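You operate a simulated robot arm through the tools that you are given. There is no shell and no other tool.

You run a simulated robot arm. Do the job below in one go: nothing can be reset, and whatever is moved stays where it is left.

Task
Thin the batter in the green bowl with milk to its line and whisk it even.
Fine: bottle back; knock the whisk clean on the rim; whisk back in its crock. Set down upright: milk bottle, whisk.

The check looks at the end state, three seconds after you hand in, the way a careful person would. Anything else that was tipped, shoved, dropped, spilled or broken makes it a failure.

Robot
A 7-joint arm with a fingered hand, fixed in place. Base frame: the origin is on the floor under the middle of its stand, x ahead of it, y to its left, z up. Units: cm, degrees, N and s.
It reaches about 108.5 cm from its shoulder. Its first joint turns from -166.0 to 166.0 degrees. Payload 3.7 kg.
The TCP is the grasp point between the finger pads, 2.5 cm short of the fingertips. In the tool frame z runs along the fingers and y along their closing line. The gripper opens to 8.8 cm; its body begins 2.9 cm behind the TCP. The gripper is a hand of 5 fingers: y runs from the thumb to the fingers, the wrist lies at [-1.3, -10.6, -17.4] in the tool frame, and closing takes about 1.5 s.
Orientation is told as [roll, pitch, yaw] about the base's x, y, z axes, in that order, counted from this pose: with the fingers straight down and the wrist toward the robot, the tool's x, y and z point along [0, 1, 0], [1, 0, 0] and [0, 0, -1] of the base frame.

Tools
- The arm moves only by the tool arm_command. Its argument "commands" is a list of rows, each an object (a shift or turn left out is 0, a gripper value left out holds the last) with "slide": the shift along the tool's x, y, z in cm, a list of three; "angular": the turn, a rotation vector about the tool's x, y, z in degrees, a list of three; "grip": the gripper command, from -1 (fully open) to 1 (shut), values between in proportion. In form: [{"slide": [x, y, z], "angular": [ax, ay, az], "grip": grip}, ...]. A call has 1 to 20 rows; each row is the pose to reach, as a shift and turn from the pose commanded when the call began, along the tool's axes at that moment. Rows are played at 5 a second. More than 5 cm and 8.6 degrees between two rows, or a gripper value outside its range, and nothing of the call is played. Where a pose cannot be reached the arm comes as near as it can. A force on the tool above 40 N (or 10 N above the force at the start of the call, whichever is more), or a blocked arm, ends the call early, and 0.2 s more pass. Each finger travels about 10.8 cm/s and halts on what it meets, pressing with about 22 N; the grip force reading is that of the motor and also rises with nothing between the fingers. The clock runs only during rows and for 0.2 s after the last one: add rows that repeat a pose to give the fingers time. It gives the time, the measured TCP pose, the force on the tool (base axes), the opening and the grip force at its end, in the units of the frame above (readings bear some noise), with the torque about the TCP (base axes, N m) and any sound that the robot's microphone picked up.
- Cameras (640 x 400 px; columns grow to the right, rows downward): "scene" is fixed at [39.97, -65.06, 157.26]; the picture's right is [0.99, -0.15, 0.00], its down [-0.05, -0.31, -0.95] and it looks along [0.14, 0.94, -0.32] (base axes); focal length 319 px, centre (320, 200). "wrist" rides on the gripper at [5.9, -7.9, -10.5] in the tool frame; the picture's right is [-0.73, 0.32, -0.61], its down [-0.62, -0.68, 0.38] and it looks along [-0.29, 0.66, 0.70] (tool axes); focal length 234 px, centre (320, 200). There is no depth. A picture from a camera that has moved, and an enlarged one, comes with that camera's place and axes in the base frame and with its lens.
- snapshot(camera): a new picture of that camera. It takes no simulated time.
- preshape(shape): the hand has 5 fingers and takes this shape, open, in about a second: jaw (thumb against the fingers, like two jaws); tri (thumb and two fingers); tip (a fingertip pinch); poke (one finger out to press); point (the index stretched); flat (the hand flat); cup (the hand cupped); fist (a fist). The gripper value then closes the fingers along that shape, each until it touches; the sizes above hold for jaw. It gives what a move gives, with no picture.
- enlarge(camera, box): a new picture of the part [left, top, right, bottom] of that camera's present view, enlarged. It takes no simulated time.
- close_job(): hands the job in; it is judged then, once.

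Places have to be worked out from the pictures, the camera data and where the tool is seen. Open the gripper and draw the arm clear of the work before you hand the job in, unless the task says otherwise.

The tools are called after ">>>" as a command line: name --argument value ..., lists and objects as JSON in quotes. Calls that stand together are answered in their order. arm_command: Moves the arm, as the interface text tells. Its arguments: {"type":"object","properties":{"commands":{"type":"array","items":{"type":"object","properties":{"slide":{"type":"array","items":{"type":"number"}},"angular":{"type":"array","items":{"type":"number"}},"grip":{"type":"number"}}}}},"required":["commands"]} The other tools are called the same way: preshape (shape) gives the hand a shape; snapshot (camera) takes a picture; enlarge (camera, box) takes an enlarged picture of a part of a camera's view; close_job () hands the job in.

At the start:

```text
clock: 0.0
ee_pos: [57.62, 24.92, 132.49]
tcp_rot: [-0.1, 0.1, 0.0]
force: [-0.2, -0.4, -0.2]
ft_torque: [-0.01, 0.0, -0.01]
grip_width: 8.77
grip_force: 0.0
shape: jaw
```

scene: 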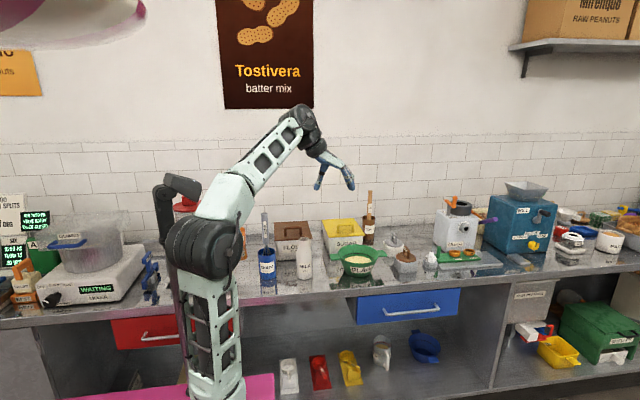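
wrist: 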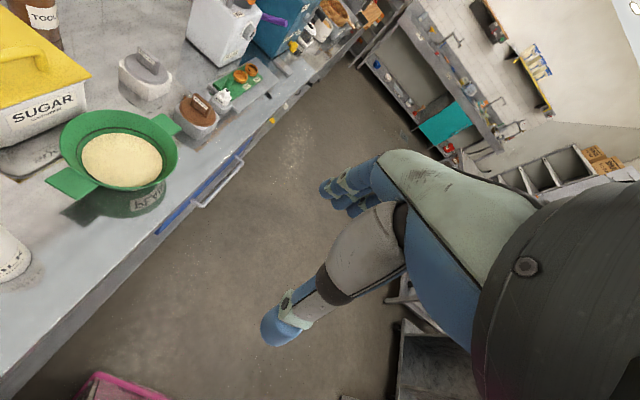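

I start by looking closer at the bench: the green bowl, the milk bottle and the crocks.

>>> enlarge --camera "scene" --box '[220, 180, 420, 305]'

>>> enlarge --camera "scene" --box '[240, 205, 320, 295]'

>>> enlarge --camera "scene" --box '[320, 180, 420, 300]'

>>> enlarge --camera "wrist" --box '[0, 0, 280, 300]'

```text
3.20 times, centred on (320, 242) of scene
camera zoom: at [39.97, -65.06, 157.26], right [0.99, -0.15, 0.0], down [-0.05, -0.31, -0.95], along [0.14, 0.94, -0.32], focal length 1020 px, centre (320, 64)
```

zoom: 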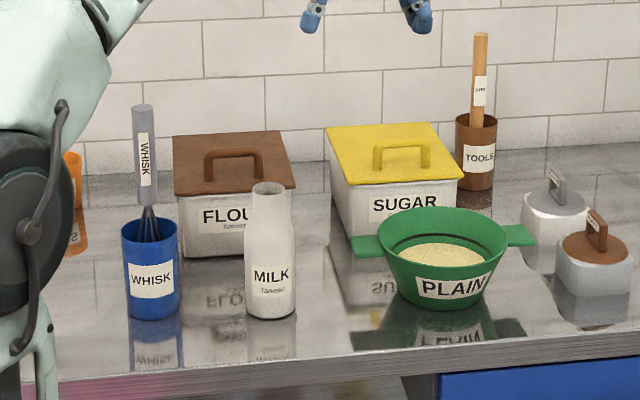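

```text
4.44 times, centred on (280, 250) of scene
camera zoom: at [39.97, -65.06, 157.26], right [0.99, -0.15, 0.0], down [-0.05, -0.31, -0.95], along [0.14, 0.94, -0.32], focal length 1417 px, centre (498, -22)
```

zoom: 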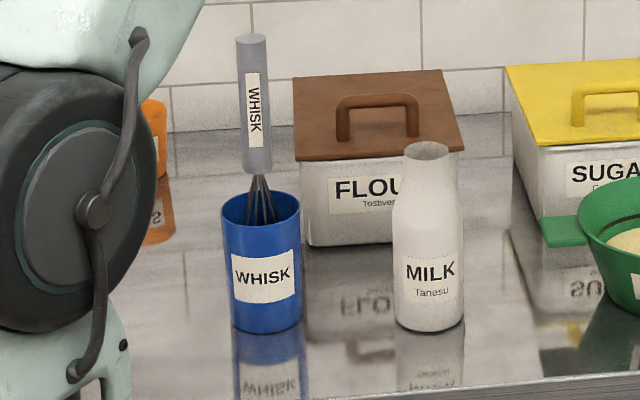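

```text
3.33 times, centred on (370, 240) of scene
camera zoom: at [39.97, -65.06, 157.26], right [0.99, -0.15, 0.0], down [-0.05, -0.31, -0.95], along [0.14, 0.94, -0.32], focal length 1063 px, centre (153, 67)
```

zoom: 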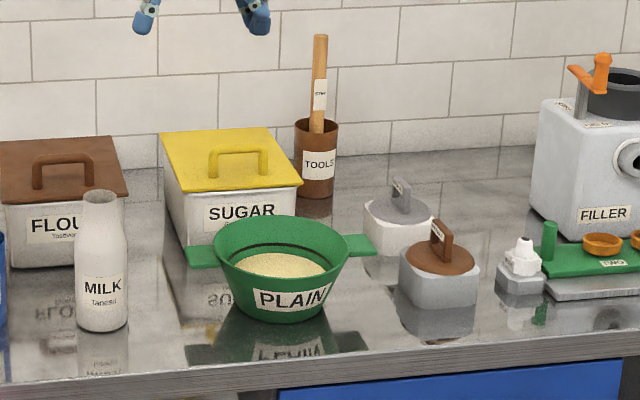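

```text
1.33 times, centred on (140, 150) of wrist
camera zoom: at [49.76, 30.78, 142.73], right [0.32, -0.73, 0.61], down [-0.68, -0.62, -0.38], along [0.66, -0.29, -0.7], focal length 312 px, centre (560, 267)
```

zoom: 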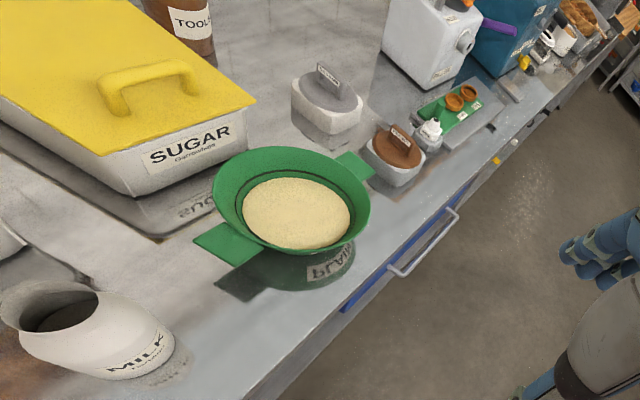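

The bench top seems to be at about z 85.5. I put the milk bottle at (50.6, 49.8) with its mouth at z 102, the whisk crock at (35, 52.4), and the bowl at (74, 50.7) with its rim near z 93. First I turn the hand so the fingers point level toward +y, still well above the bench.

>>> arm_command --commands '[{"slide": [1, -0.6, 0.2], "angular": [0, 8, 0], "grip": -1}, {"slide": [2, -1.2, 0.4], "angular": [0, 16, 0]}, {"slide": [3, -1.8, 0.6], "angular": [0, 24, 0]}, {"slide": [4, -2.4, 0.8], "angular": [0, 32, 0]}, {"slide": [5, -3, 1], "angular": [0, 40, 0]}, {"slide": [6, -3.6, 1.5], "angular": [0, 48, 0]}, {"slide": [7, -4.2, 2], "angular": [0, 56, 0]}, {"slide": [8, -4.8, 2.5], "angular": [0, 64, 0]}, {"slide": [9, -5.4, 3], "angular": [0, 72, 0]}, {"slide": [10, -6, 4], "angular": [0, 80, 0]}, {"slide": [10, -7, 5], "angular": [0, 88, 0]}, {"slide": [10, -7, 5], "angular": [0, 90, 0]}, {"slide": [10, -7, 5], "angular": [0, 90, 0]}]'

```text
clock: 2.8
ee_pos: [50.64, 34.83, 127.35]
tcp_rot: [89.9, 0.0, 0.0]
force: [-0.1, -0.4, 0.6]
ft_torque: [-0.02, -0.04, 0.0]
grip_width: 8.75
grip_force: 0.1
shape: jaw
```

The turn worked. Now I take pictures to see the hand and get a better second viewpoint on the objects.

>>> snapshot --camera "scene"

>>> snapshot --camera "wrist"

```text
taken
```

scene: 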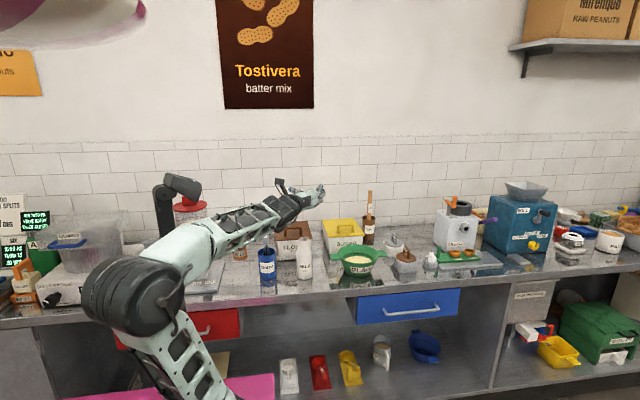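

```text
taken
camera wrist: at [42.76, 24.35, 133.04], right [0.32, -0.61, -0.73], down [-0.68, 0.38, -0.62], along [0.66, 0.7, -0.29], focal length 234 px, centre (320, 200)
```

wrist: 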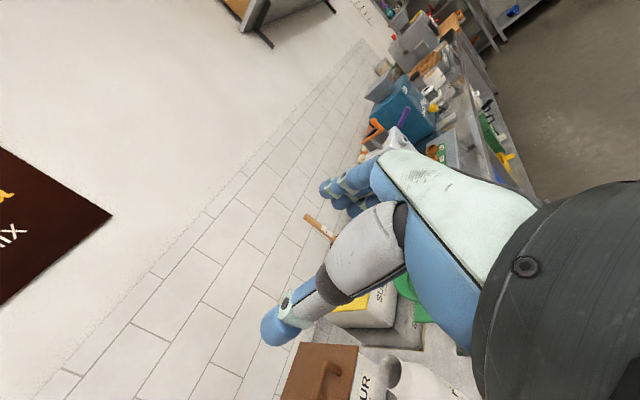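

The arm reaches this pose with the elbow out in front of the bench, and the wrist view confirms the bottle mouth at about (50.9, 49.4). I lower the open hand in front of the bottle with its fingertips still clear of it, then look again.

>>> arm_command --commands '[{"slide": [-4, 0, 0]}, {"slide": [-8, 0, 0]}, {"slide": [-12, 0, 0.5]}, {"slide": [-16, 0, 1]}, {"slide": [-20, 0, 1.5]}, {"slide": [-24, 0, 2]}, {"slide": [-27, 0, 2]}, {"slide": [-30, 0, 2]}, {"slide": [-32, 0, 2]}, {"slide": [-32, 0, 2]}]'

```text
clock: 5.0
ee_pos: [51.29, 37.81, 96.1]
tcp_rot: [90.0, 0.0, 0.0]
force: [-0.1, -0.1, 0.5]
ft_torque: [0.03, 0.0, 0.03]
grip_width: 8.77
grip_force: 0.0
shape: jaw
out of reach, approached as far as the arm can: row 8, 9, 10
```

The arm stopped just short at z 96.1 and reports a reach limit in this posture. I look at how the arm is standing before picking another approach.

>>> snapshot --camera "scene"

>>> snapshot --camera "wrist"

>>> enlarge --camera "scene" --box '[220, 180, 420, 305]'

```text
taken
```

scene: 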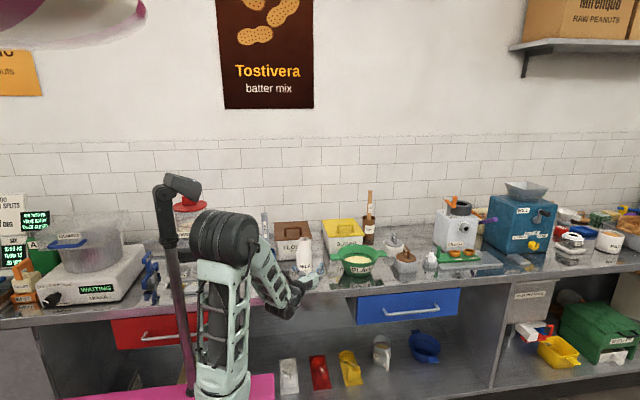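

```text
taken
camera wrist: at [43.34, 27.4, 101.71], right [0.32, -0.61, -0.73], down [-0.68, 0.38, -0.62], along [0.66, 0.7, -0.29], focal length 234 px, centre (320, 200)
```

wrist: 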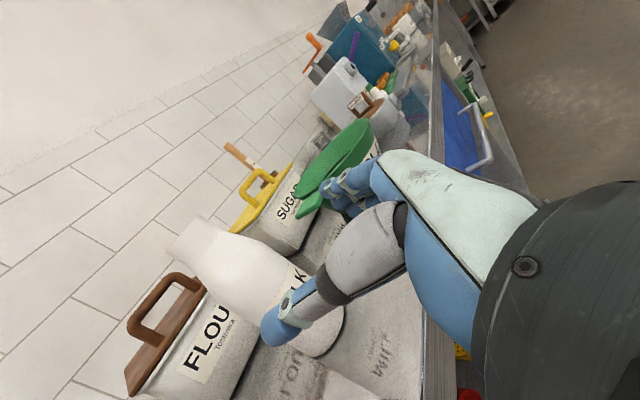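

```text
3.20 times, centred on (320, 242) of scene
camera zoom: at [39.97, -65.06, 157.26], right [0.99, -0.15, 0.0], down [-0.05, -0.31, -0.95], along [0.14, 0.94, -0.32], focal length 1020 px, centre (320, 64)
```

zoom: 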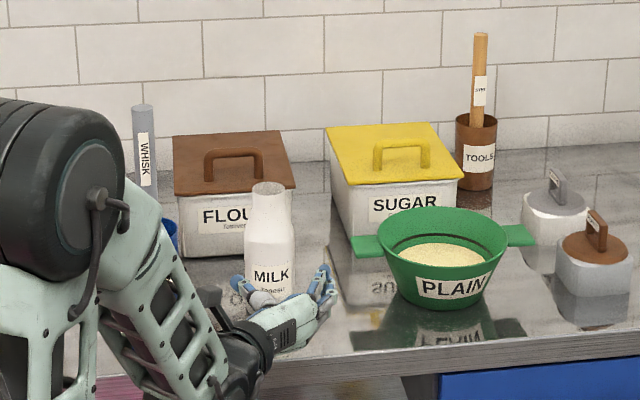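

The elbow folded up and the hand now sits right in front of the bottle. I enlarge the wrist view to refine the bottle's x before moving in.

>>> enlarge --camera "wrist" --box '[120, 180, 440, 400]'

>>> enlarge --camera "scene" --box '[270, 225, 340, 300]'

```text
1.82 times, centred on (280, 290) of wrist
camera zoom: at [43.34, 27.4, 101.71], right [0.32, -0.61, -0.73], down [-0.68, 0.38, -0.62], along [0.66, 0.7, -0.29], focal length 426 px, centre (393, 36)
```

zoom: 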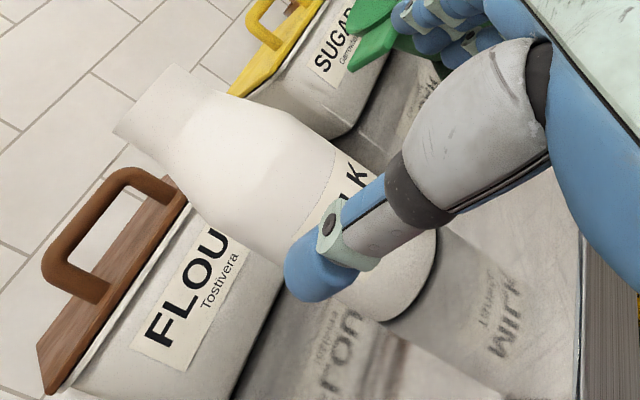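

```text
5.33 times, centred on (305, 262) of scene
camera zoom: at [39.97, -65.06, 157.26], right [0.99, -0.15, 0.0], down [-0.05, -0.31, -0.95], along [0.14, 0.94, -0.32], focal length 1700 px, centre (400, -133)
```

zoom: 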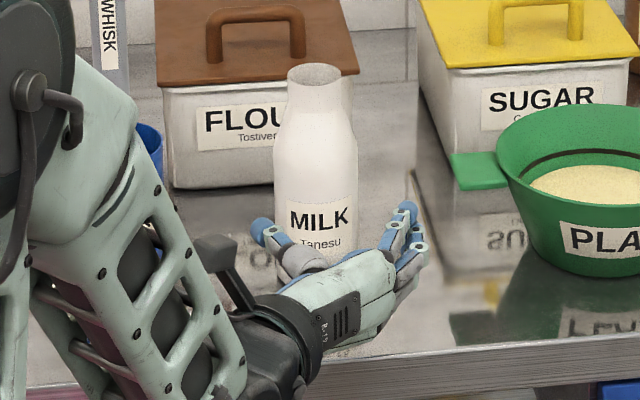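

Combining both views, the bottle axis is near x 50.6, y 49.2, and the hand sits 0.7 cm too far to +x. I correct that, move forward a little and go down to z 92, stopping before the fingertips reach the bottle.

>>> arm_command --commands '[{"slide": [0, -0.3, 1.5]}, {"slide": [0, -0.65, 3]}, {"slide": [-1, -0.65, 4]}, {"slide": [-2, -0.65, 4.5]}, {"slide": [-3, -0.65, 5]}, {"slide": [-4, -0.65, 5]}, {"slide": [-4, -0.65, 5]}]'

```text
clock: 6.6
ee_pos: [50.61, 42.98, 92.02]
tcp_rot: [89.9, 0.0, 0.0]
force: [-0.4, 0.0, 0.1]
ft_torque: [0.06, 0.02, 0.01]
grip_width: 8.76
grip_force: 0.0
shape: jaw
```

The pose was reached: (50.6, 43.0, 92.0). I check the finger alignment around the bottle before sliding in.

>>> enlarge --camera "scene" --box '[260, 220, 350, 300]'

>>> snapshot --camera "wrist"

```text
5.00 times, centred on (305, 260) of scene
camera zoom: at [39.97, -65.06, 157.26], right [0.99, -0.15, 0.0], down [-0.05, -0.31, -0.95], along [0.14, 0.94, -0.32], focal length 1594 px, centre (395, -100)
```

zoom: 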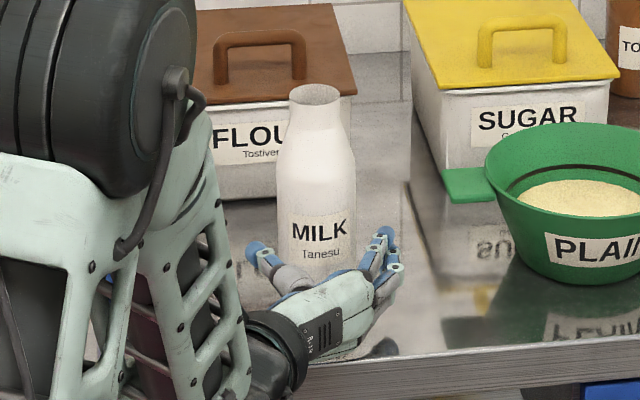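

```text
taken
camera wrist: at [42.82, 32.54, 97.74], right [0.32, -0.61, -0.73], down [-0.68, 0.38, -0.62], along [0.66, 0.7, -0.29], focal length 234 px, centre (320, 200)
```

wrist: 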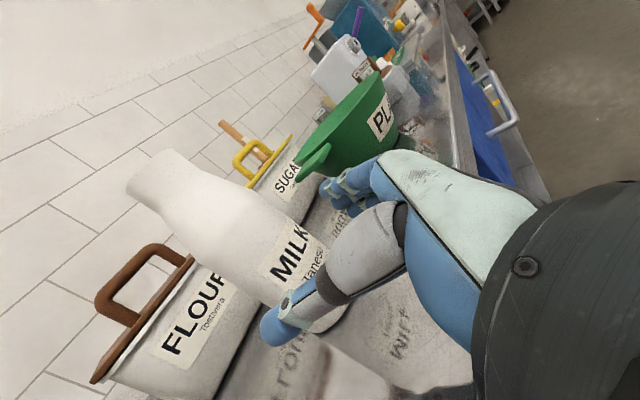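

The bottle sits between the thumb and the fingers with room on both sides. I slide forward slowly 5.5 cm, watching the force.

>>> arm_command --commands '[{"slide": [0, 0, 1]}, {"slide": [0, 0, 2]}, {"slide": [0, 0, 3]}, {"slide": [0, 0, 4]}, {"slide": [0, 0, 4.6]}, {"slide": [0, 0, 5.1]}, {"slide": [0, 0, 5.4]}, {"slide": [0, 0, 5.4]}]'

>>> enlarge --camera "scene" --box '[260, 220, 350, 300]'

>>> snapshot --camera "wrist"

```text
clock: 8.4
ee_pos: [50.57, 48.34, 92.03]
tcp_rot: [90.0, 0.0, 0.0]
force: [-0.4, 0.4, -0.1]
ft_torque: [0.03, -0.01, 0.01]
grip_width: 8.75
grip_force: 0.1
shape: jaw
```

```text
5.00 times, centred on (305, 260) of scene
camera zoom: at [39.97, -65.06, 157.26], right [0.99, -0.15, 0.0], down [-0.05, -0.31, -0.95], along [0.14, 0.94, -0.32], focal length 1594 px, centre (395, -100)
```

zoom: 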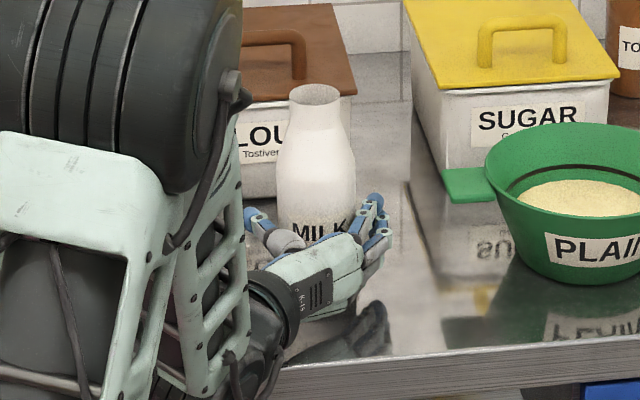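

```text
taken
camera wrist: at [42.74, 37.95, 97.75], right [0.32, -0.61, -0.73], down [-0.68, 0.38, -0.62], along [0.66, 0.7, -0.29], focal length 234 px, centre (320, 200)
```

wrist: 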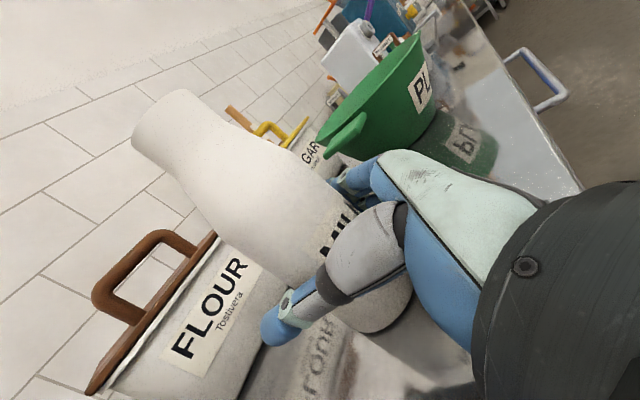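

No contact force, and the bottle is between thumb and fingers. I close the hand on it and hold to let the fingers settle.

>>> arm_command --commands '[{"grip": -0.5}, {"grip": 0}, {"grip": 0.3}, {"grip": 0.6}, {"grip": 1}, {"grip": 1}, {"grip": 1}, {"grip": 1}, {"grip": 1}, {"grip": 1}]'

>>> enlarge --camera "scene" --box '[260, 220, 350, 300]'

>>> snapshot --camera "wrist"

```text
clock: 10.6
ee_pos: [50.49, 48.35, 92.07]
tcp_rot: [90.1, 0.0, -0.1]
force: [0.3, 0.7, 0.9]
ft_torque: [-0.01, -0.08, 0.03]
grip_width: 5.54
grip_force: 21.7
shape: jaw
```

```text
5.00 times, centred on (305, 260) of scene
camera zoom: at [39.97, -65.06, 157.26], right [0.99, -0.15, 0.0], down [-0.05, -0.31, -0.95], along [0.14, 0.94, -0.32], focal length 1594 px, centre (395, -100)
```

zoom: 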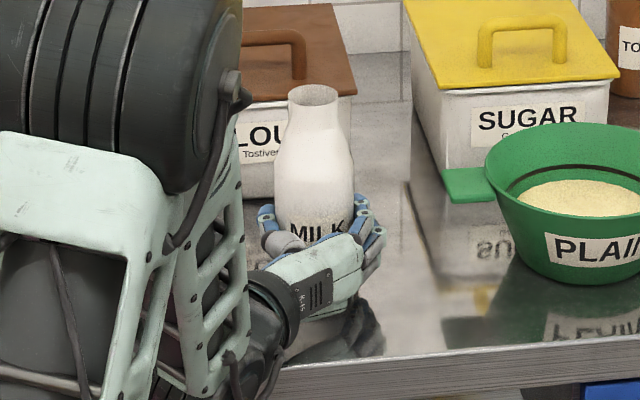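

```text
taken
camera wrist: at [42.74, 37.94, 97.74], right [0.32, -0.61, -0.73], down [-0.68, 0.38, -0.62], along [0.66, 0.7, -0.29], focal length 234 px, centre (320, 200)
```

wrist: 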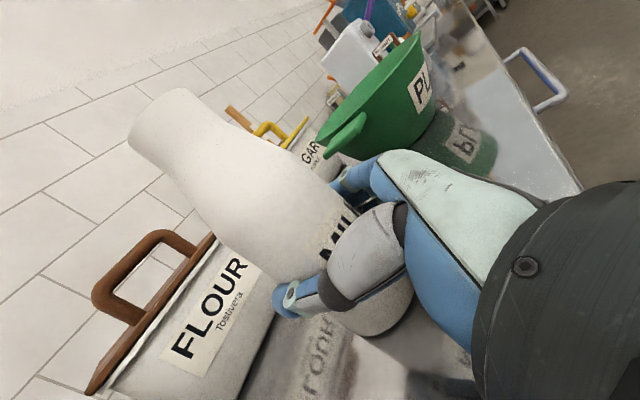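

The grip reads 21.7 N at 5.5 cm, so the bottle is held. I lift it straight up 3 cm and check that it follows.

>>> arm_command --commands '[{"slide": [0.5, 0, 0]}, {"slide": [1, 0, 0]}, {"slide": [2, 0, 0]}, {"slide": [3, 0, 0]}, {"slide": [3, 0, 0]}]'

>>> enlarge --camera "scene" --box '[260, 220, 350, 300]'

```text
clock: 11.8
ee_pos: [50.67, 48.49, 95.0]
tcp_rot: [90.0, 0.1, 0.0]
force: [0.3, -0.3, -2.8]
ft_torque: [-0.05, 0.0, 0.01]
grip_width: 5.53
grip_force: 22.1
shape: jaw
```

```text
5.00 times, centred on (305, 260) of scene
camera zoom: at [39.97, -65.06, 157.26], right [0.99, -0.15, 0.0], down [-0.05, -0.31, -0.95], along [0.14, 0.94, -0.32], focal length 1594 px, centre (395, -100)
```

zoom: 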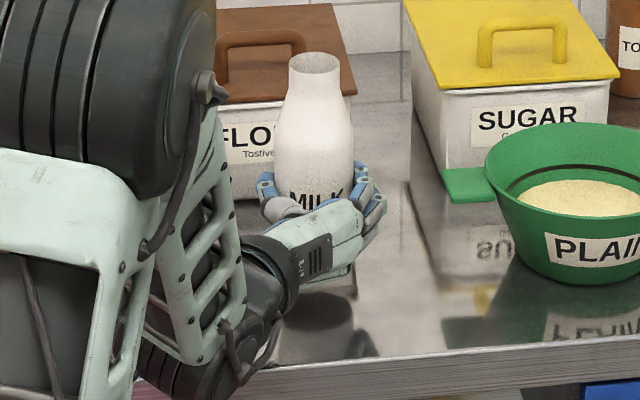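

The bottle rose with the hand and weighs about 3 N. I carry it up and across to just left of the bowl, kept upright.

>>> arm_command --commands '[{"slide": [2, 0, 0]}, {"slide": [4, 0, 0]}, {"slide": [6, 0.5, 0.2]}, {"slide": [8, 1.5, 0.4]}, {"slide": [9.5, 3, 0.7]}, {"slide": [10.5, 5, 1]}, {"slide": [11, 7, 1.3]}, {"slide": [11, 9, 1.6]}, {"slide": [11, 10.5, 1.7]}, {"slide": [11, 11.3, 1.7]}, {"slide": [11, 11.3, 1.7]}]'

>>> snapshot --camera "scene"

>>> snapshot --camera "wrist"

```text
clock: 14.2
ee_pos: [61.8, 50.06, 105.92]
tcp_rot: [89.9, 0.0, 0.0]
force: [-0.1, 0.1, -3.7]
ft_torque: [-0.01, 0.02, -0.01]
grip_width: 5.56
grip_force: 21.8
shape: jaw
```

```text
taken
```

scene: 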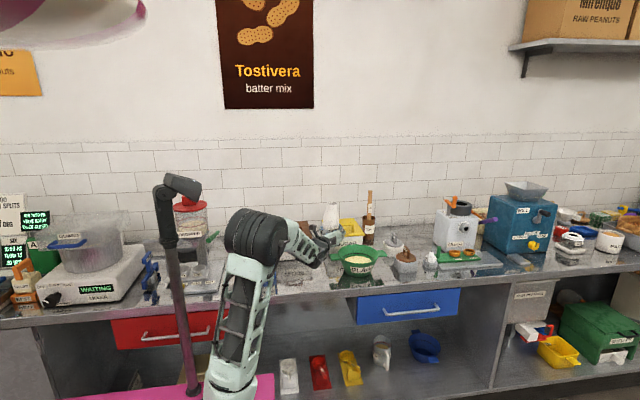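

```text
taken
camera wrist: at [54.01, 39.6, 111.72], right [0.32, -0.61, -0.73], down [-0.68, 0.38, -0.62], along [0.66, 0.7, -0.29], focal length 234 px, centre (320, 200)
```

wrist: 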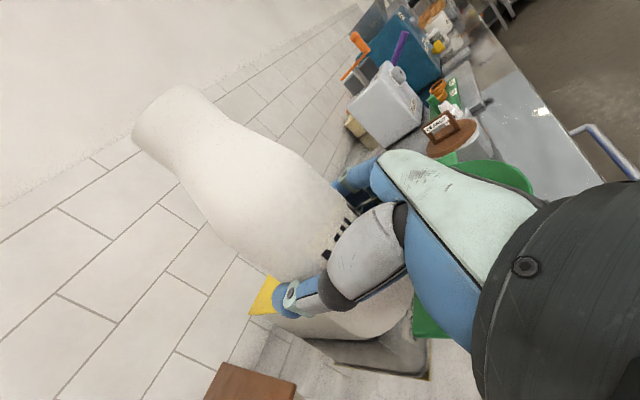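

The bowl stays visible from the scene camera. I zoom in on it to read the batter level against the line before pouring.

>>> enlarge --camera "scene" --box '[325, 235, 393, 290]'

>>> enlarge --camera "scene" --box '[290, 190, 410, 290]'

```text
7.27 times, centred on (359, 262) of scene
camera zoom: at [39.97, -65.06, 157.26], right [0.99, -0.15, 0.0], down [-0.05, -0.31, -0.95], along [0.14, 0.94, -0.32], focal length 2319 px, centre (36, -254)
```

zoom: 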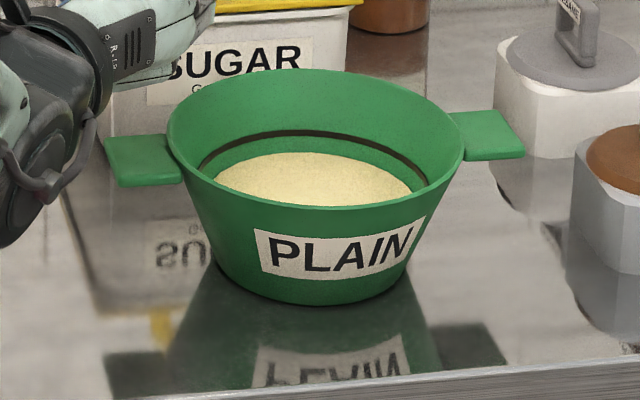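

```text
4.00 times, centred on (350, 240) of scene
camera zoom: at [39.97, -65.06, 157.26], right [0.99, -0.15, 0.0], down [-0.05, -0.31, -0.95], along [0.14, 0.94, -0.32], focal length 1275 px, centre (200, 40)
```

zoom: 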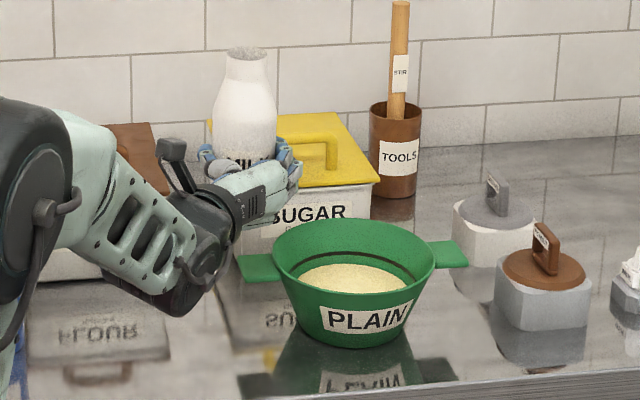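

The batter sits about 1.1 cm below the line (batter near z 88.8, line near z 89.9), so roughly 170 ml of milk, or about 1.7 N of weight. I tilt the bottle to 45° toward the bowl, lowering slightly as it turns.

>>> arm_command --commands '[{"slide": [0, 0, 0], "angular": [0, 0, 6]}, {"slide": [-0.3, 0, 0], "angular": [0, 0, 12]}, {"slide": [-0.6, 0, 0], "angular": [0, 0, 18]}, {"slide": [-0.9, 0, 0], "angular": [0, 0, 24]}, {"slide": [-1.2, 0, 0], "angular": [0, 0, 30]}, {"slide": [-1.5, 0, 0], "angular": [0, 0, 36]}, {"slide": [-1.8, 0, 0], "angular": [0, 0, 41]}, {"slide": [-2, 0, 0], "angular": [0, 0, 45]}, {"slide": [-2, 0, 0], "angular": [0, 0, 45]}]'

>>> snapshot --camera "scene"

>>> enlarge --camera "scene" --box '[290, 190, 410, 290]'

>>> snapshot --camera "wrist"

```text
clock: 16.2
ee_pos: [61.82, 50.21, 104.0]
tcp_rot: [90.0, 45.1, 0.1]
force: [0.0, 0.2, -2.6]
ft_torque: [-0.04, 0.04, 0.0]
grip_width: 5.55
grip_force: 22.4
shape: jaw
```

```text
taken
```

scene: 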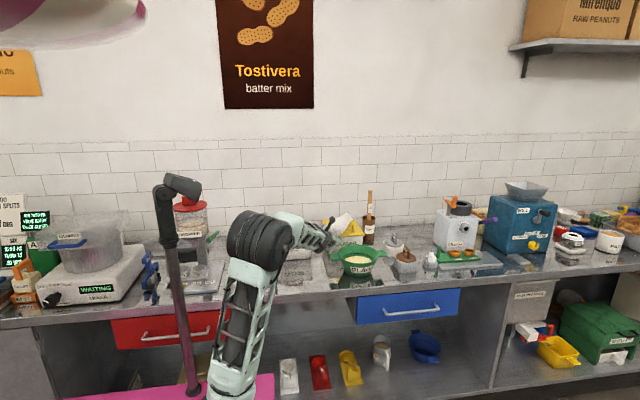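

```text
4.00 times, centred on (350, 240) of scene
camera zoom: at [39.97, -65.06, 157.26], right [0.99, -0.15, 0.0], down [-0.05, -0.31, -0.95], along [0.14, 0.94, -0.32], focal length 1275 px, centre (200, 40)
```

zoom: 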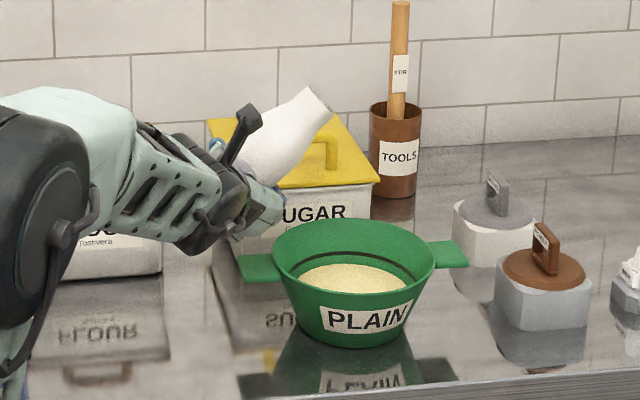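

```text
taken
camera wrist: at [60.48, 39.71, 113.57], right [-0.29, -0.61, -0.74], down [-0.92, 0.38, 0.04], along [0.26, 0.7, -0.67], focal length 234 px, centre (320, 200)
```

wrist: 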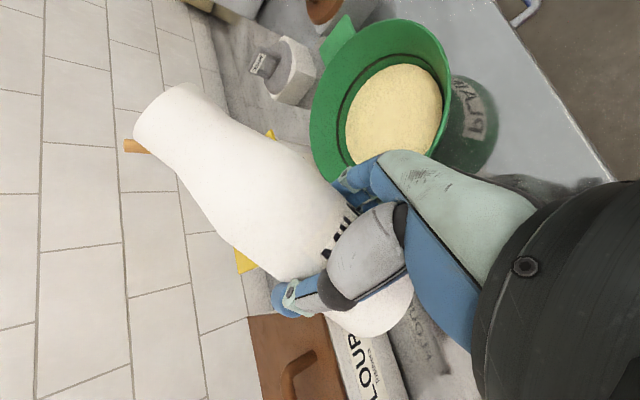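

No flow yet at 45°, and both cameras see the bowl. I tilt on to 60° slowly and check.

>>> arm_command --commands '[{"slide": [0, 0, 0], "angular": [0, 0, 4]}, {"slide": [0, 0, 0], "angular": [0, 0, 8]}, {"slide": [0, 0, 0], "angular": [0, 0, 12]}, {"slide": [0, 0, 0], "angular": [0, 0, 15]}, {"slide": [0, 0, 0], "angular": [0, 0, 15]}]'

>>> enlarge --camera "scene" --box '[290, 190, 410, 290]'

>>> snapshot --camera "wrist"

```text
clock: 17.4
ee_pos: [61.82, 50.17, 104.02]
tcp_rot: [90.0, 60.0, 0.0]
force: [-0.9, 0.5, -2.8]
ft_torque: [-0.04, 0.0, -0.01]
grip_width: 5.52
grip_force: 21.7
shape: jaw
```

```text
4.00 times, centred on (350, 240) of scene
camera zoom: at [39.97, -65.06, 157.26], right [0.99, -0.15, 0.0], down [-0.05, -0.31, -0.95], along [0.14, 0.94, -0.32], focal length 1275 px, centre (200, 40)
```

zoom: 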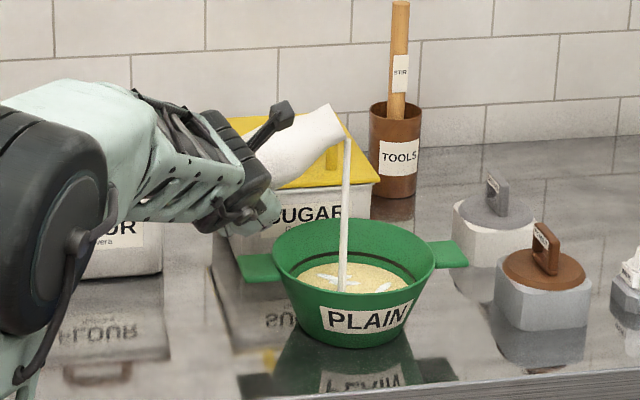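

```text
taken
camera wrist: at [63.1, 39.67, 113.65], right [-0.47, -0.61, -0.64], down [-0.88, 0.38, 0.28], along [0.08, 0.7, -0.71], focal length 234 px, centre (320, 200)
```

wrist: 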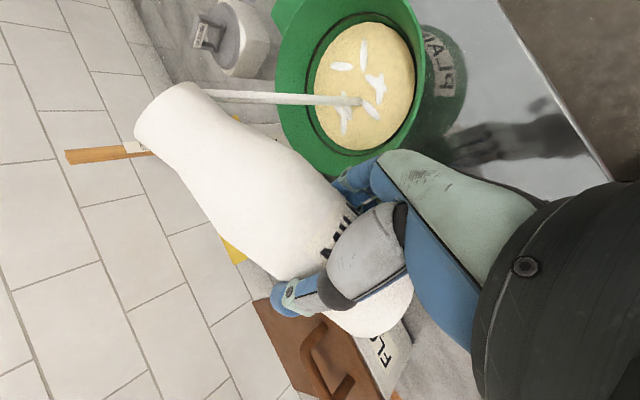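

Milk flows at 60° and the stream lands inside the batter. I hold this tilt for one second and check the level.

>>> arm_command --commands '[{"slide": [0, 0, 0]}, {"slide": [0, 0, 0]}, {"slide": [0, 0, 0]}, {"slide": [0, 0, 0]}]'

>>> enlarge --camera "scene" --box '[325, 235, 393, 290]'

>>> snapshot --camera "wrist"

```text
clock: 18.4
ee_pos: [61.99, 50.05, 104.08]
tcp_rot: [90.0, 59.9, 0.0]
force: [-0.1, -0.2, -2.4]
ft_torque: [-0.04, 0.05, 0.0]
grip_width: 5.52
grip_force: 21.8
shape: jaw
```

```text
7.27 times, centred on (359, 262) of scene
camera zoom: at [39.97, -65.06, 157.26], right [0.99, -0.15, 0.0], down [-0.05, -0.31, -0.95], along [0.14, 0.94, -0.32], focal length 2319 px, centre (36, -254)
```

zoom: 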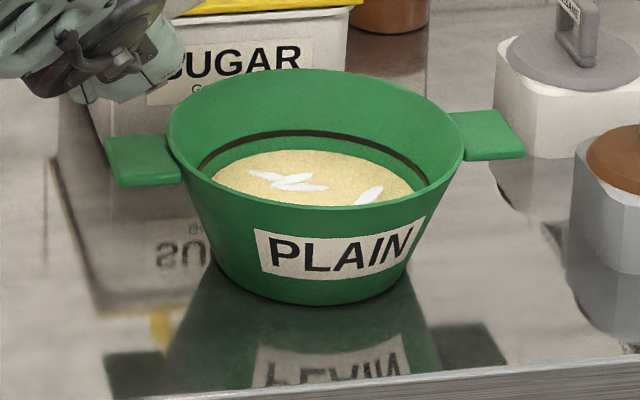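

```text
taken
camera wrist: at [63.1, 39.66, 113.65], right [-0.47, -0.61, -0.64], down [-0.88, 0.38, 0.28], along [0.08, 0.7, -0.71], focal length 234 px, centre (320, 200)
```

wrist: 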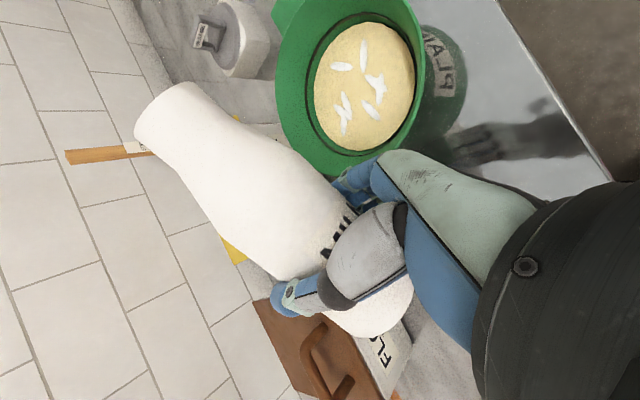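

The flow stopped by itself at 60° with a small amount poured, so the flow follows the tilt. I add 6° and wait for it to settle.

>>> arm_command --commands '[{"angular": [0, 0, 3]}, {"angular": [0, 0, 6]}, {"angular": [0, 0, 6]}, {"angular": [0, 0, 6]}, {"angular": [0, 0, 6]}, {"angular": [0, 0, 6]}, {"angular": [0, 0, 6]}]'

>>> enlarge --camera "scene" --box '[325, 235, 393, 290]'

>>> snapshot --camera "wrist"

```text
clock: 20.0
ee_pos: [61.81, 50.15, 104.1]
tcp_rot: [89.9, 66.0, 0.1]
force: [0.7, 0.1, -2.3]
ft_torque: [-0.03, 0.02, -0.01]
grip_width: 5.54
grip_force: 21.9
shape: jaw
```

```text
7.27 times, centred on (359, 262) of scene
camera zoom: at [39.97, -65.06, 157.26], right [0.99, -0.15, 0.0], down [-0.05, -0.31, -0.95], along [0.14, 0.94, -0.32], focal length 2319 px, centre (36, -254)
```

zoom: 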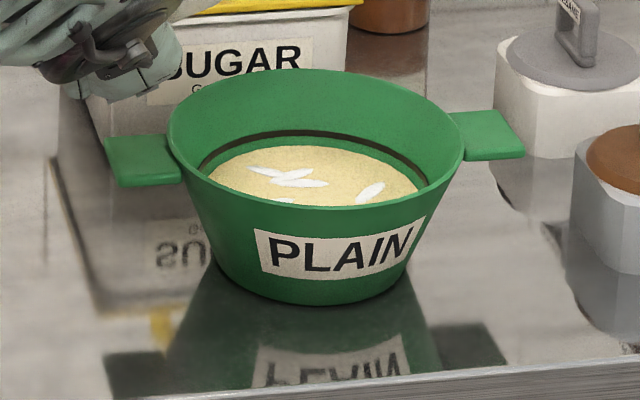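

```text
taken
camera wrist: at [64.13, 39.65, 113.46], right [-0.53, -0.61, -0.59], down [-0.85, 0.38, 0.37], along [0.0, 0.7, -0.72], focal length 234 px, centre (320, 200)
```

wrist: 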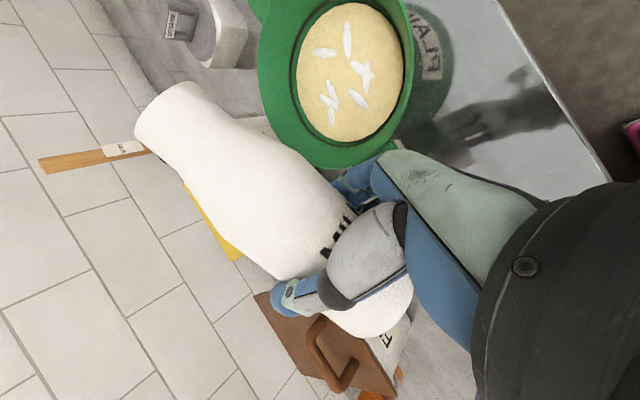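

The batter's back edge moved from row 150 to about 146, and the line is at row 133. I tilt another 7° and wait.

>>> arm_command --commands '[{"angular": [0, 0, 3.5]}, {"angular": [0, 0, 7]}, {"angular": [0, 0, 7]}, {"angular": [0, 0, 7]}, {"angular": [0, 0, 7]}, {"angular": [0, 0, 7]}, {"angular": [0, 0, 7]}, {"angular": [0, 0, 7]}]'

>>> enlarge --camera "scene" --box '[325, 235, 393, 290]'

>>> snapshot --camera "wrist"

```text
clock: 21.8
ee_pos: [61.84, 50.04, 104.01]
tcp_rot: [90.0, 73.0, 0.0]
force: [-0.2, 0.1, -2.1]
ft_torque: [-0.02, 0.04, 0.0]
grip_width: 5.51
grip_force: 21.8
shape: jaw
```

```text
7.27 times, centred on (359, 262) of scene
camera zoom: at [39.97, -65.06, 157.26], right [0.99, -0.15, 0.0], down [-0.05, -0.31, -0.95], along [0.14, 0.94, -0.32], focal length 2319 px, centre (36, -254)
```

zoom: 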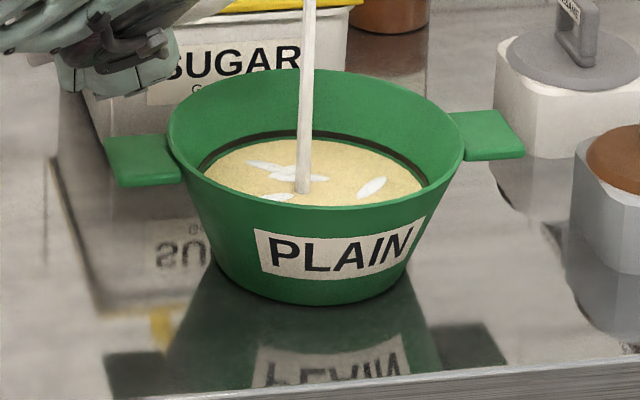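

```text
taken
camera wrist: at [65.29, 39.65, 113.18], right [-0.6, -0.61, -0.52], down [-0.8, 0.38, 0.47], along [-0.09, 0.7, -0.71], focal length 234 px, centre (320, 200)
```

wrist: 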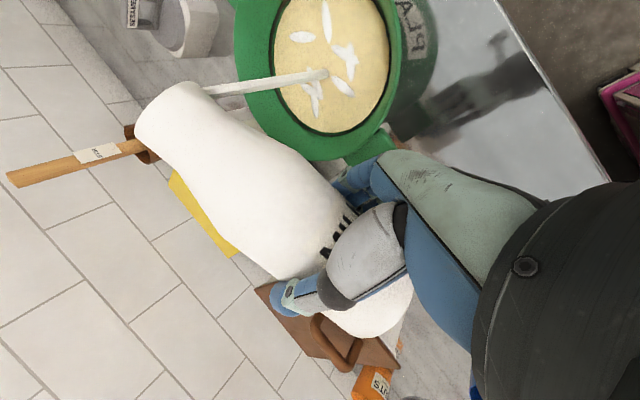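

Milk is still flowing and the surface is close under the line. I zoom in harder before letting more time pass.

>>> enlarge --camera "scene" --box '[342, 244, 376, 265]'

>>> enlarge --camera "wrist" --box '[230, 0, 430, 170]'

```text
16.00 times, centred on (359, 254) of scene
camera zoom: at [39.97, -65.06, 157.26], right [0.99, -0.15, 0.0], down [-0.05, -0.31, -0.95], along [0.14, 0.94, -0.32], focal length 5101 px, centre (-304, -672)
```

zoom: 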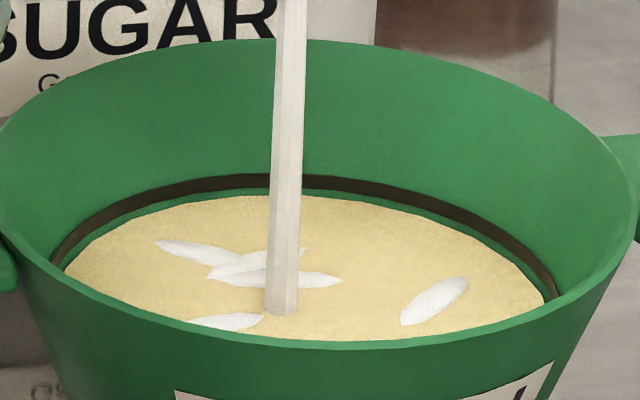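

```text
2.35 times, centred on (330, 85) of wrist
camera zoom: at [65.29, 39.65, 113.18], right [-0.6, -0.61, -0.52], down [-0.8, 0.38, 0.47], along [-0.09, 0.7, -0.71], focal length 551 px, centre (296, 471)
```

zoom: 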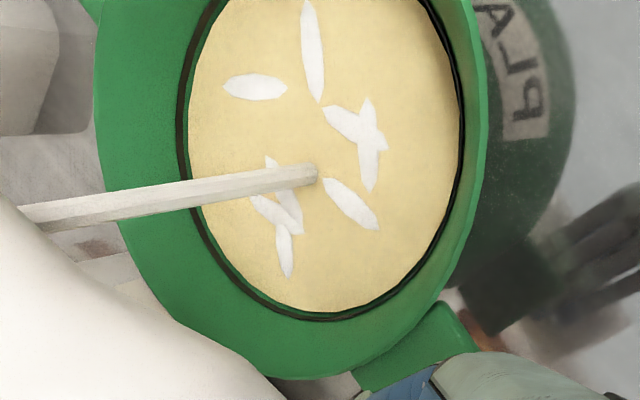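

At 16x, the batter edge is at row 194 and the line spans rows 173–188, so about 0.37 cm is left to the line's centre. I hold briefly in small increments.

>>> arm_command --commands '[{"slide": [0, 0, 0]}, {"slide": [0, 0, 0]}]'

>>> enlarge --camera "scene" --box '[342, 244, 376, 265]'

```text
clock: 22.4
ee_pos: [61.97, 50.13, 103.96]
tcp_rot: [89.9, 72.9, 0.0]
force: [0.0, -0.8, -1.1]
ft_torque: [0.01, 0.0, 0.01]
grip_width: 5.54
grip_force: 22.0
shape: jaw
```

```text
16.00 times, centred on (359, 254) of scene
camera zoom: at [39.97, -65.06, 157.26], right [0.99, -0.15, 0.0], down [-0.05, -0.31, -0.95], along [0.14, 0.94, -0.32], focal length 5101 px, centre (-304, -672)
```

zoom: 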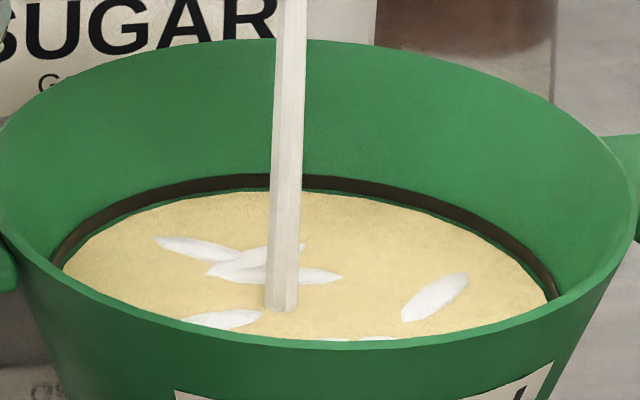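

The edge is now at about row 190, rising roughly 7 rows per second. I hold another 0.6 s.

>>> arm_command --commands '[{"slide": [0, 0, 0]}, {"slide": [0, 0, 0]}]'

>>> enlarge --camera "scene" --box '[342, 244, 376, 265]'

```text
clock: 23.0
ee_pos: [62.0, 50.22, 104.09]
tcp_rot: [90.1, 73.0, 0.1]
force: [1.1, -0.6, -2.6]
ft_torque: [-0.03, 0.04, 0.0]
grip_width: 5.57
grip_force: 22.4
shape: jaw
```

```text
16.00 times, centred on (359, 254) of scene
camera zoom: at [39.97, -65.06, 157.26], right [0.99, -0.15, 0.0], down [-0.05, -0.31, -0.95], along [0.14, 0.94, -0.32], focal length 5101 px, centre (-304, -672)
```

zoom: 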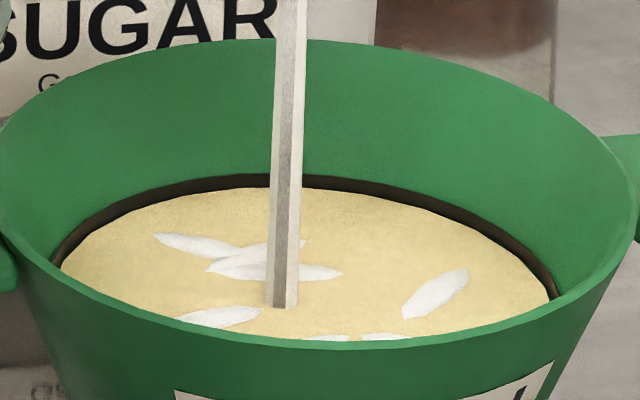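

The edge has reached the line's lower border at about row 187. I hold one more short step.

>>> arm_command --commands '[{"slide": [0, 0, 0]}]'

>>> enlarge --camera "scene" --box '[342, 244, 376, 265]'

>>> enlarge --camera "scene" --box '[350, 249, 370, 261]'

```text
clock: 23.4
ee_pos: [62.07, 50.11, 104.04]
tcp_rot: [90.0, 73.0, 0.0]
force: [-0.4, -0.3, -1.7]
ft_torque: [-0.04, 0.05, -0.06]
grip_width: 5.52
grip_force: 21.8
shape: jaw
```

```text
16.00 times, centred on (359, 254) of scene
camera zoom: at [39.97, -65.06, 157.26], right [0.99, -0.15, 0.0], down [-0.05, -0.31, -0.95], along [0.14, 0.94, -0.32], focal length 5101 px, centre (-304, -672)
```

zoom: 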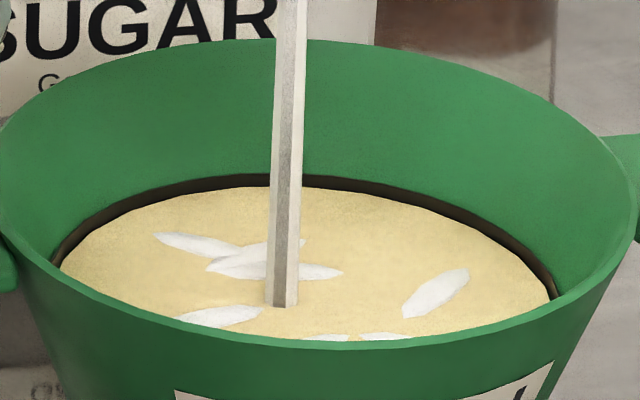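

```text
16.00 times, centred on (360, 255) of scene
camera zoom: at [39.97, -65.06, 157.26], right [0.99, -0.15, 0.0], down [-0.05, -0.31, -0.95], along [0.14, 0.94, -0.32], focal length 5101 px, centre (-320, -680)
```

zoom: 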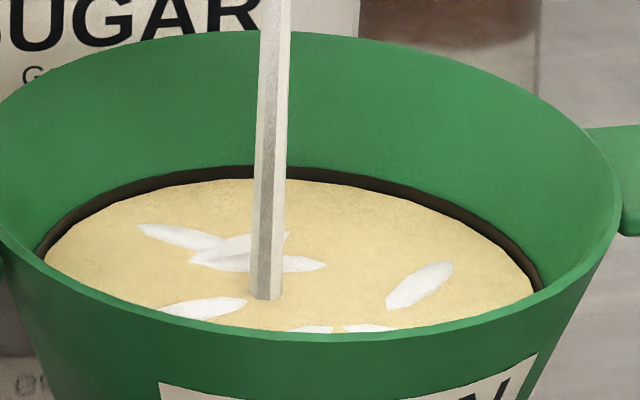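

The edge is around row 186 with a thinner stream. I hold another 0.8 s.

>>> arm_command --commands '[{"slide": [0, 0, 0]}, {"slide": [0, 0, 0]}, {"slide": [0, 0, 0]}]'

>>> enlarge --camera "scene" --box '[342, 244, 376, 265]'

>>> enlarge --camera "wrist" --box '[230, 0, 430, 170]'

```text
clock: 24.2
ee_pos: [61.93, 50.08, 104.09]
tcp_rot: [89.9, 73.0, 0.0]
force: [0.5, 0.0, -2.0]
ft_torque: [-0.03, 0.01, 0.02]
grip_width: 5.52
grip_force: 21.9
shape: jaw
```

```text
16.00 times, centred on (359, 254) of scene
camera zoom: at [39.97, -65.06, 157.26], right [0.99, -0.15, 0.0], down [-0.05, -0.31, -0.95], along [0.14, 0.94, -0.32], focal length 5101 px, centre (-304, -672)
```

zoom: 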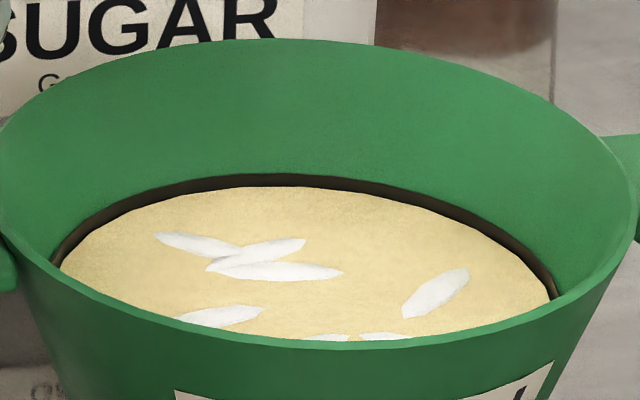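

```text
2.35 times, centred on (330, 85) of wrist
camera zoom: at [65.29, 39.65, 113.18], right [-0.6, -0.61, -0.52], down [-0.8, 0.38, 0.47], along [-0.09, 0.7, -0.71], focal length 551 px, centre (296, 471)
```

zoom: 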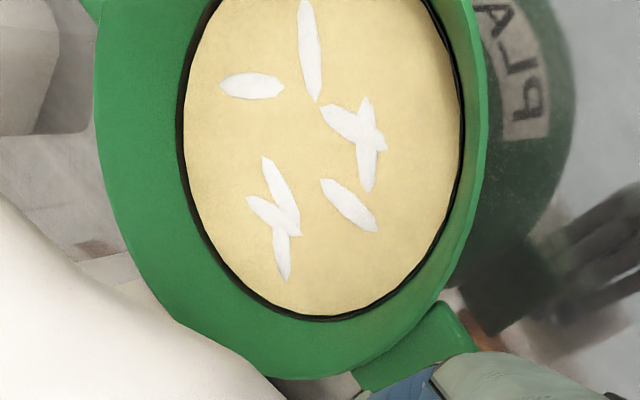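

The flow stopped with the surface on the line's lower border (row 186 against a band of 173–188). The rate is about 3 rows per degree, so I add 1.8° and wait for it to finish.

>>> arm_command --commands '[{"angular": [0, 0, 1]}, {"angular": [0, 0, 1.8]}, {"angular": [0, 0, 1.8]}, {"angular": [0, 0, 1.8]}, {"angular": [0, 0, 1.8]}]'

>>> enlarge --camera "scene" --box '[342, 244, 376, 265]'

>>> enlarge --camera "wrist" --box '[230, 0, 430, 170]'

```text
clock: 25.4
ee_pos: [61.91, 50.05, 103.99]
tcp_rot: [90.1, 74.8, 0.0]
force: [0.0, 0.1, -1.8]
ft_torque: [0.0, 0.04, 0.01]
grip_width: 5.53
grip_force: 21.7
shape: jaw
```

```text
16.00 times, centred on (359, 254) of scene
camera zoom: at [39.97, -65.06, 157.26], right [0.99, -0.15, 0.0], down [-0.05, -0.31, -0.95], along [0.14, 0.94, -0.32], focal length 5101 px, centre (-304, -672)
```

zoom: 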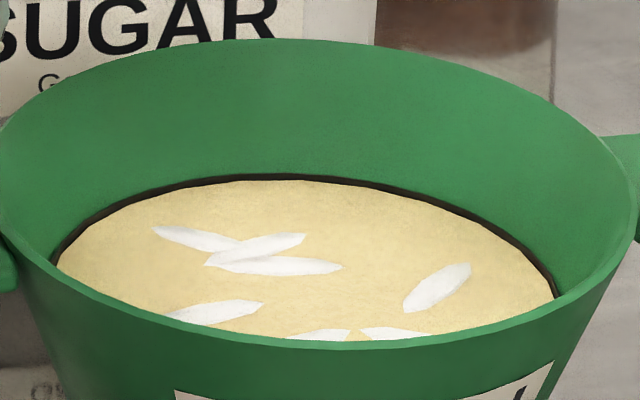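

```text
2.35 times, centred on (330, 85) of wrist
camera zoom: at [65.58, 39.66, 113.06], right [-0.62, -0.61, -0.5], down [-0.78, 0.38, 0.49], along [-0.11, 0.7, -0.71], focal length 551 px, centre (296, 471)
```

zoom: 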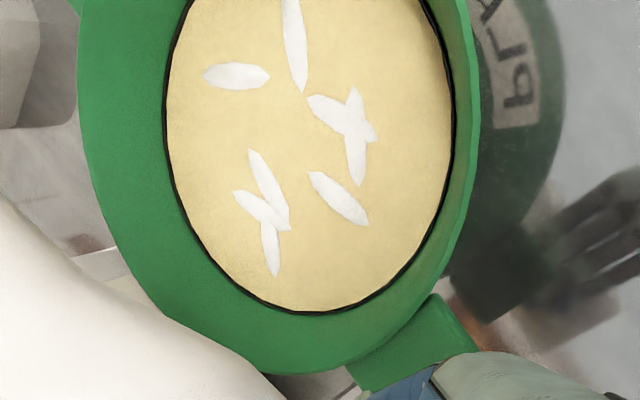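

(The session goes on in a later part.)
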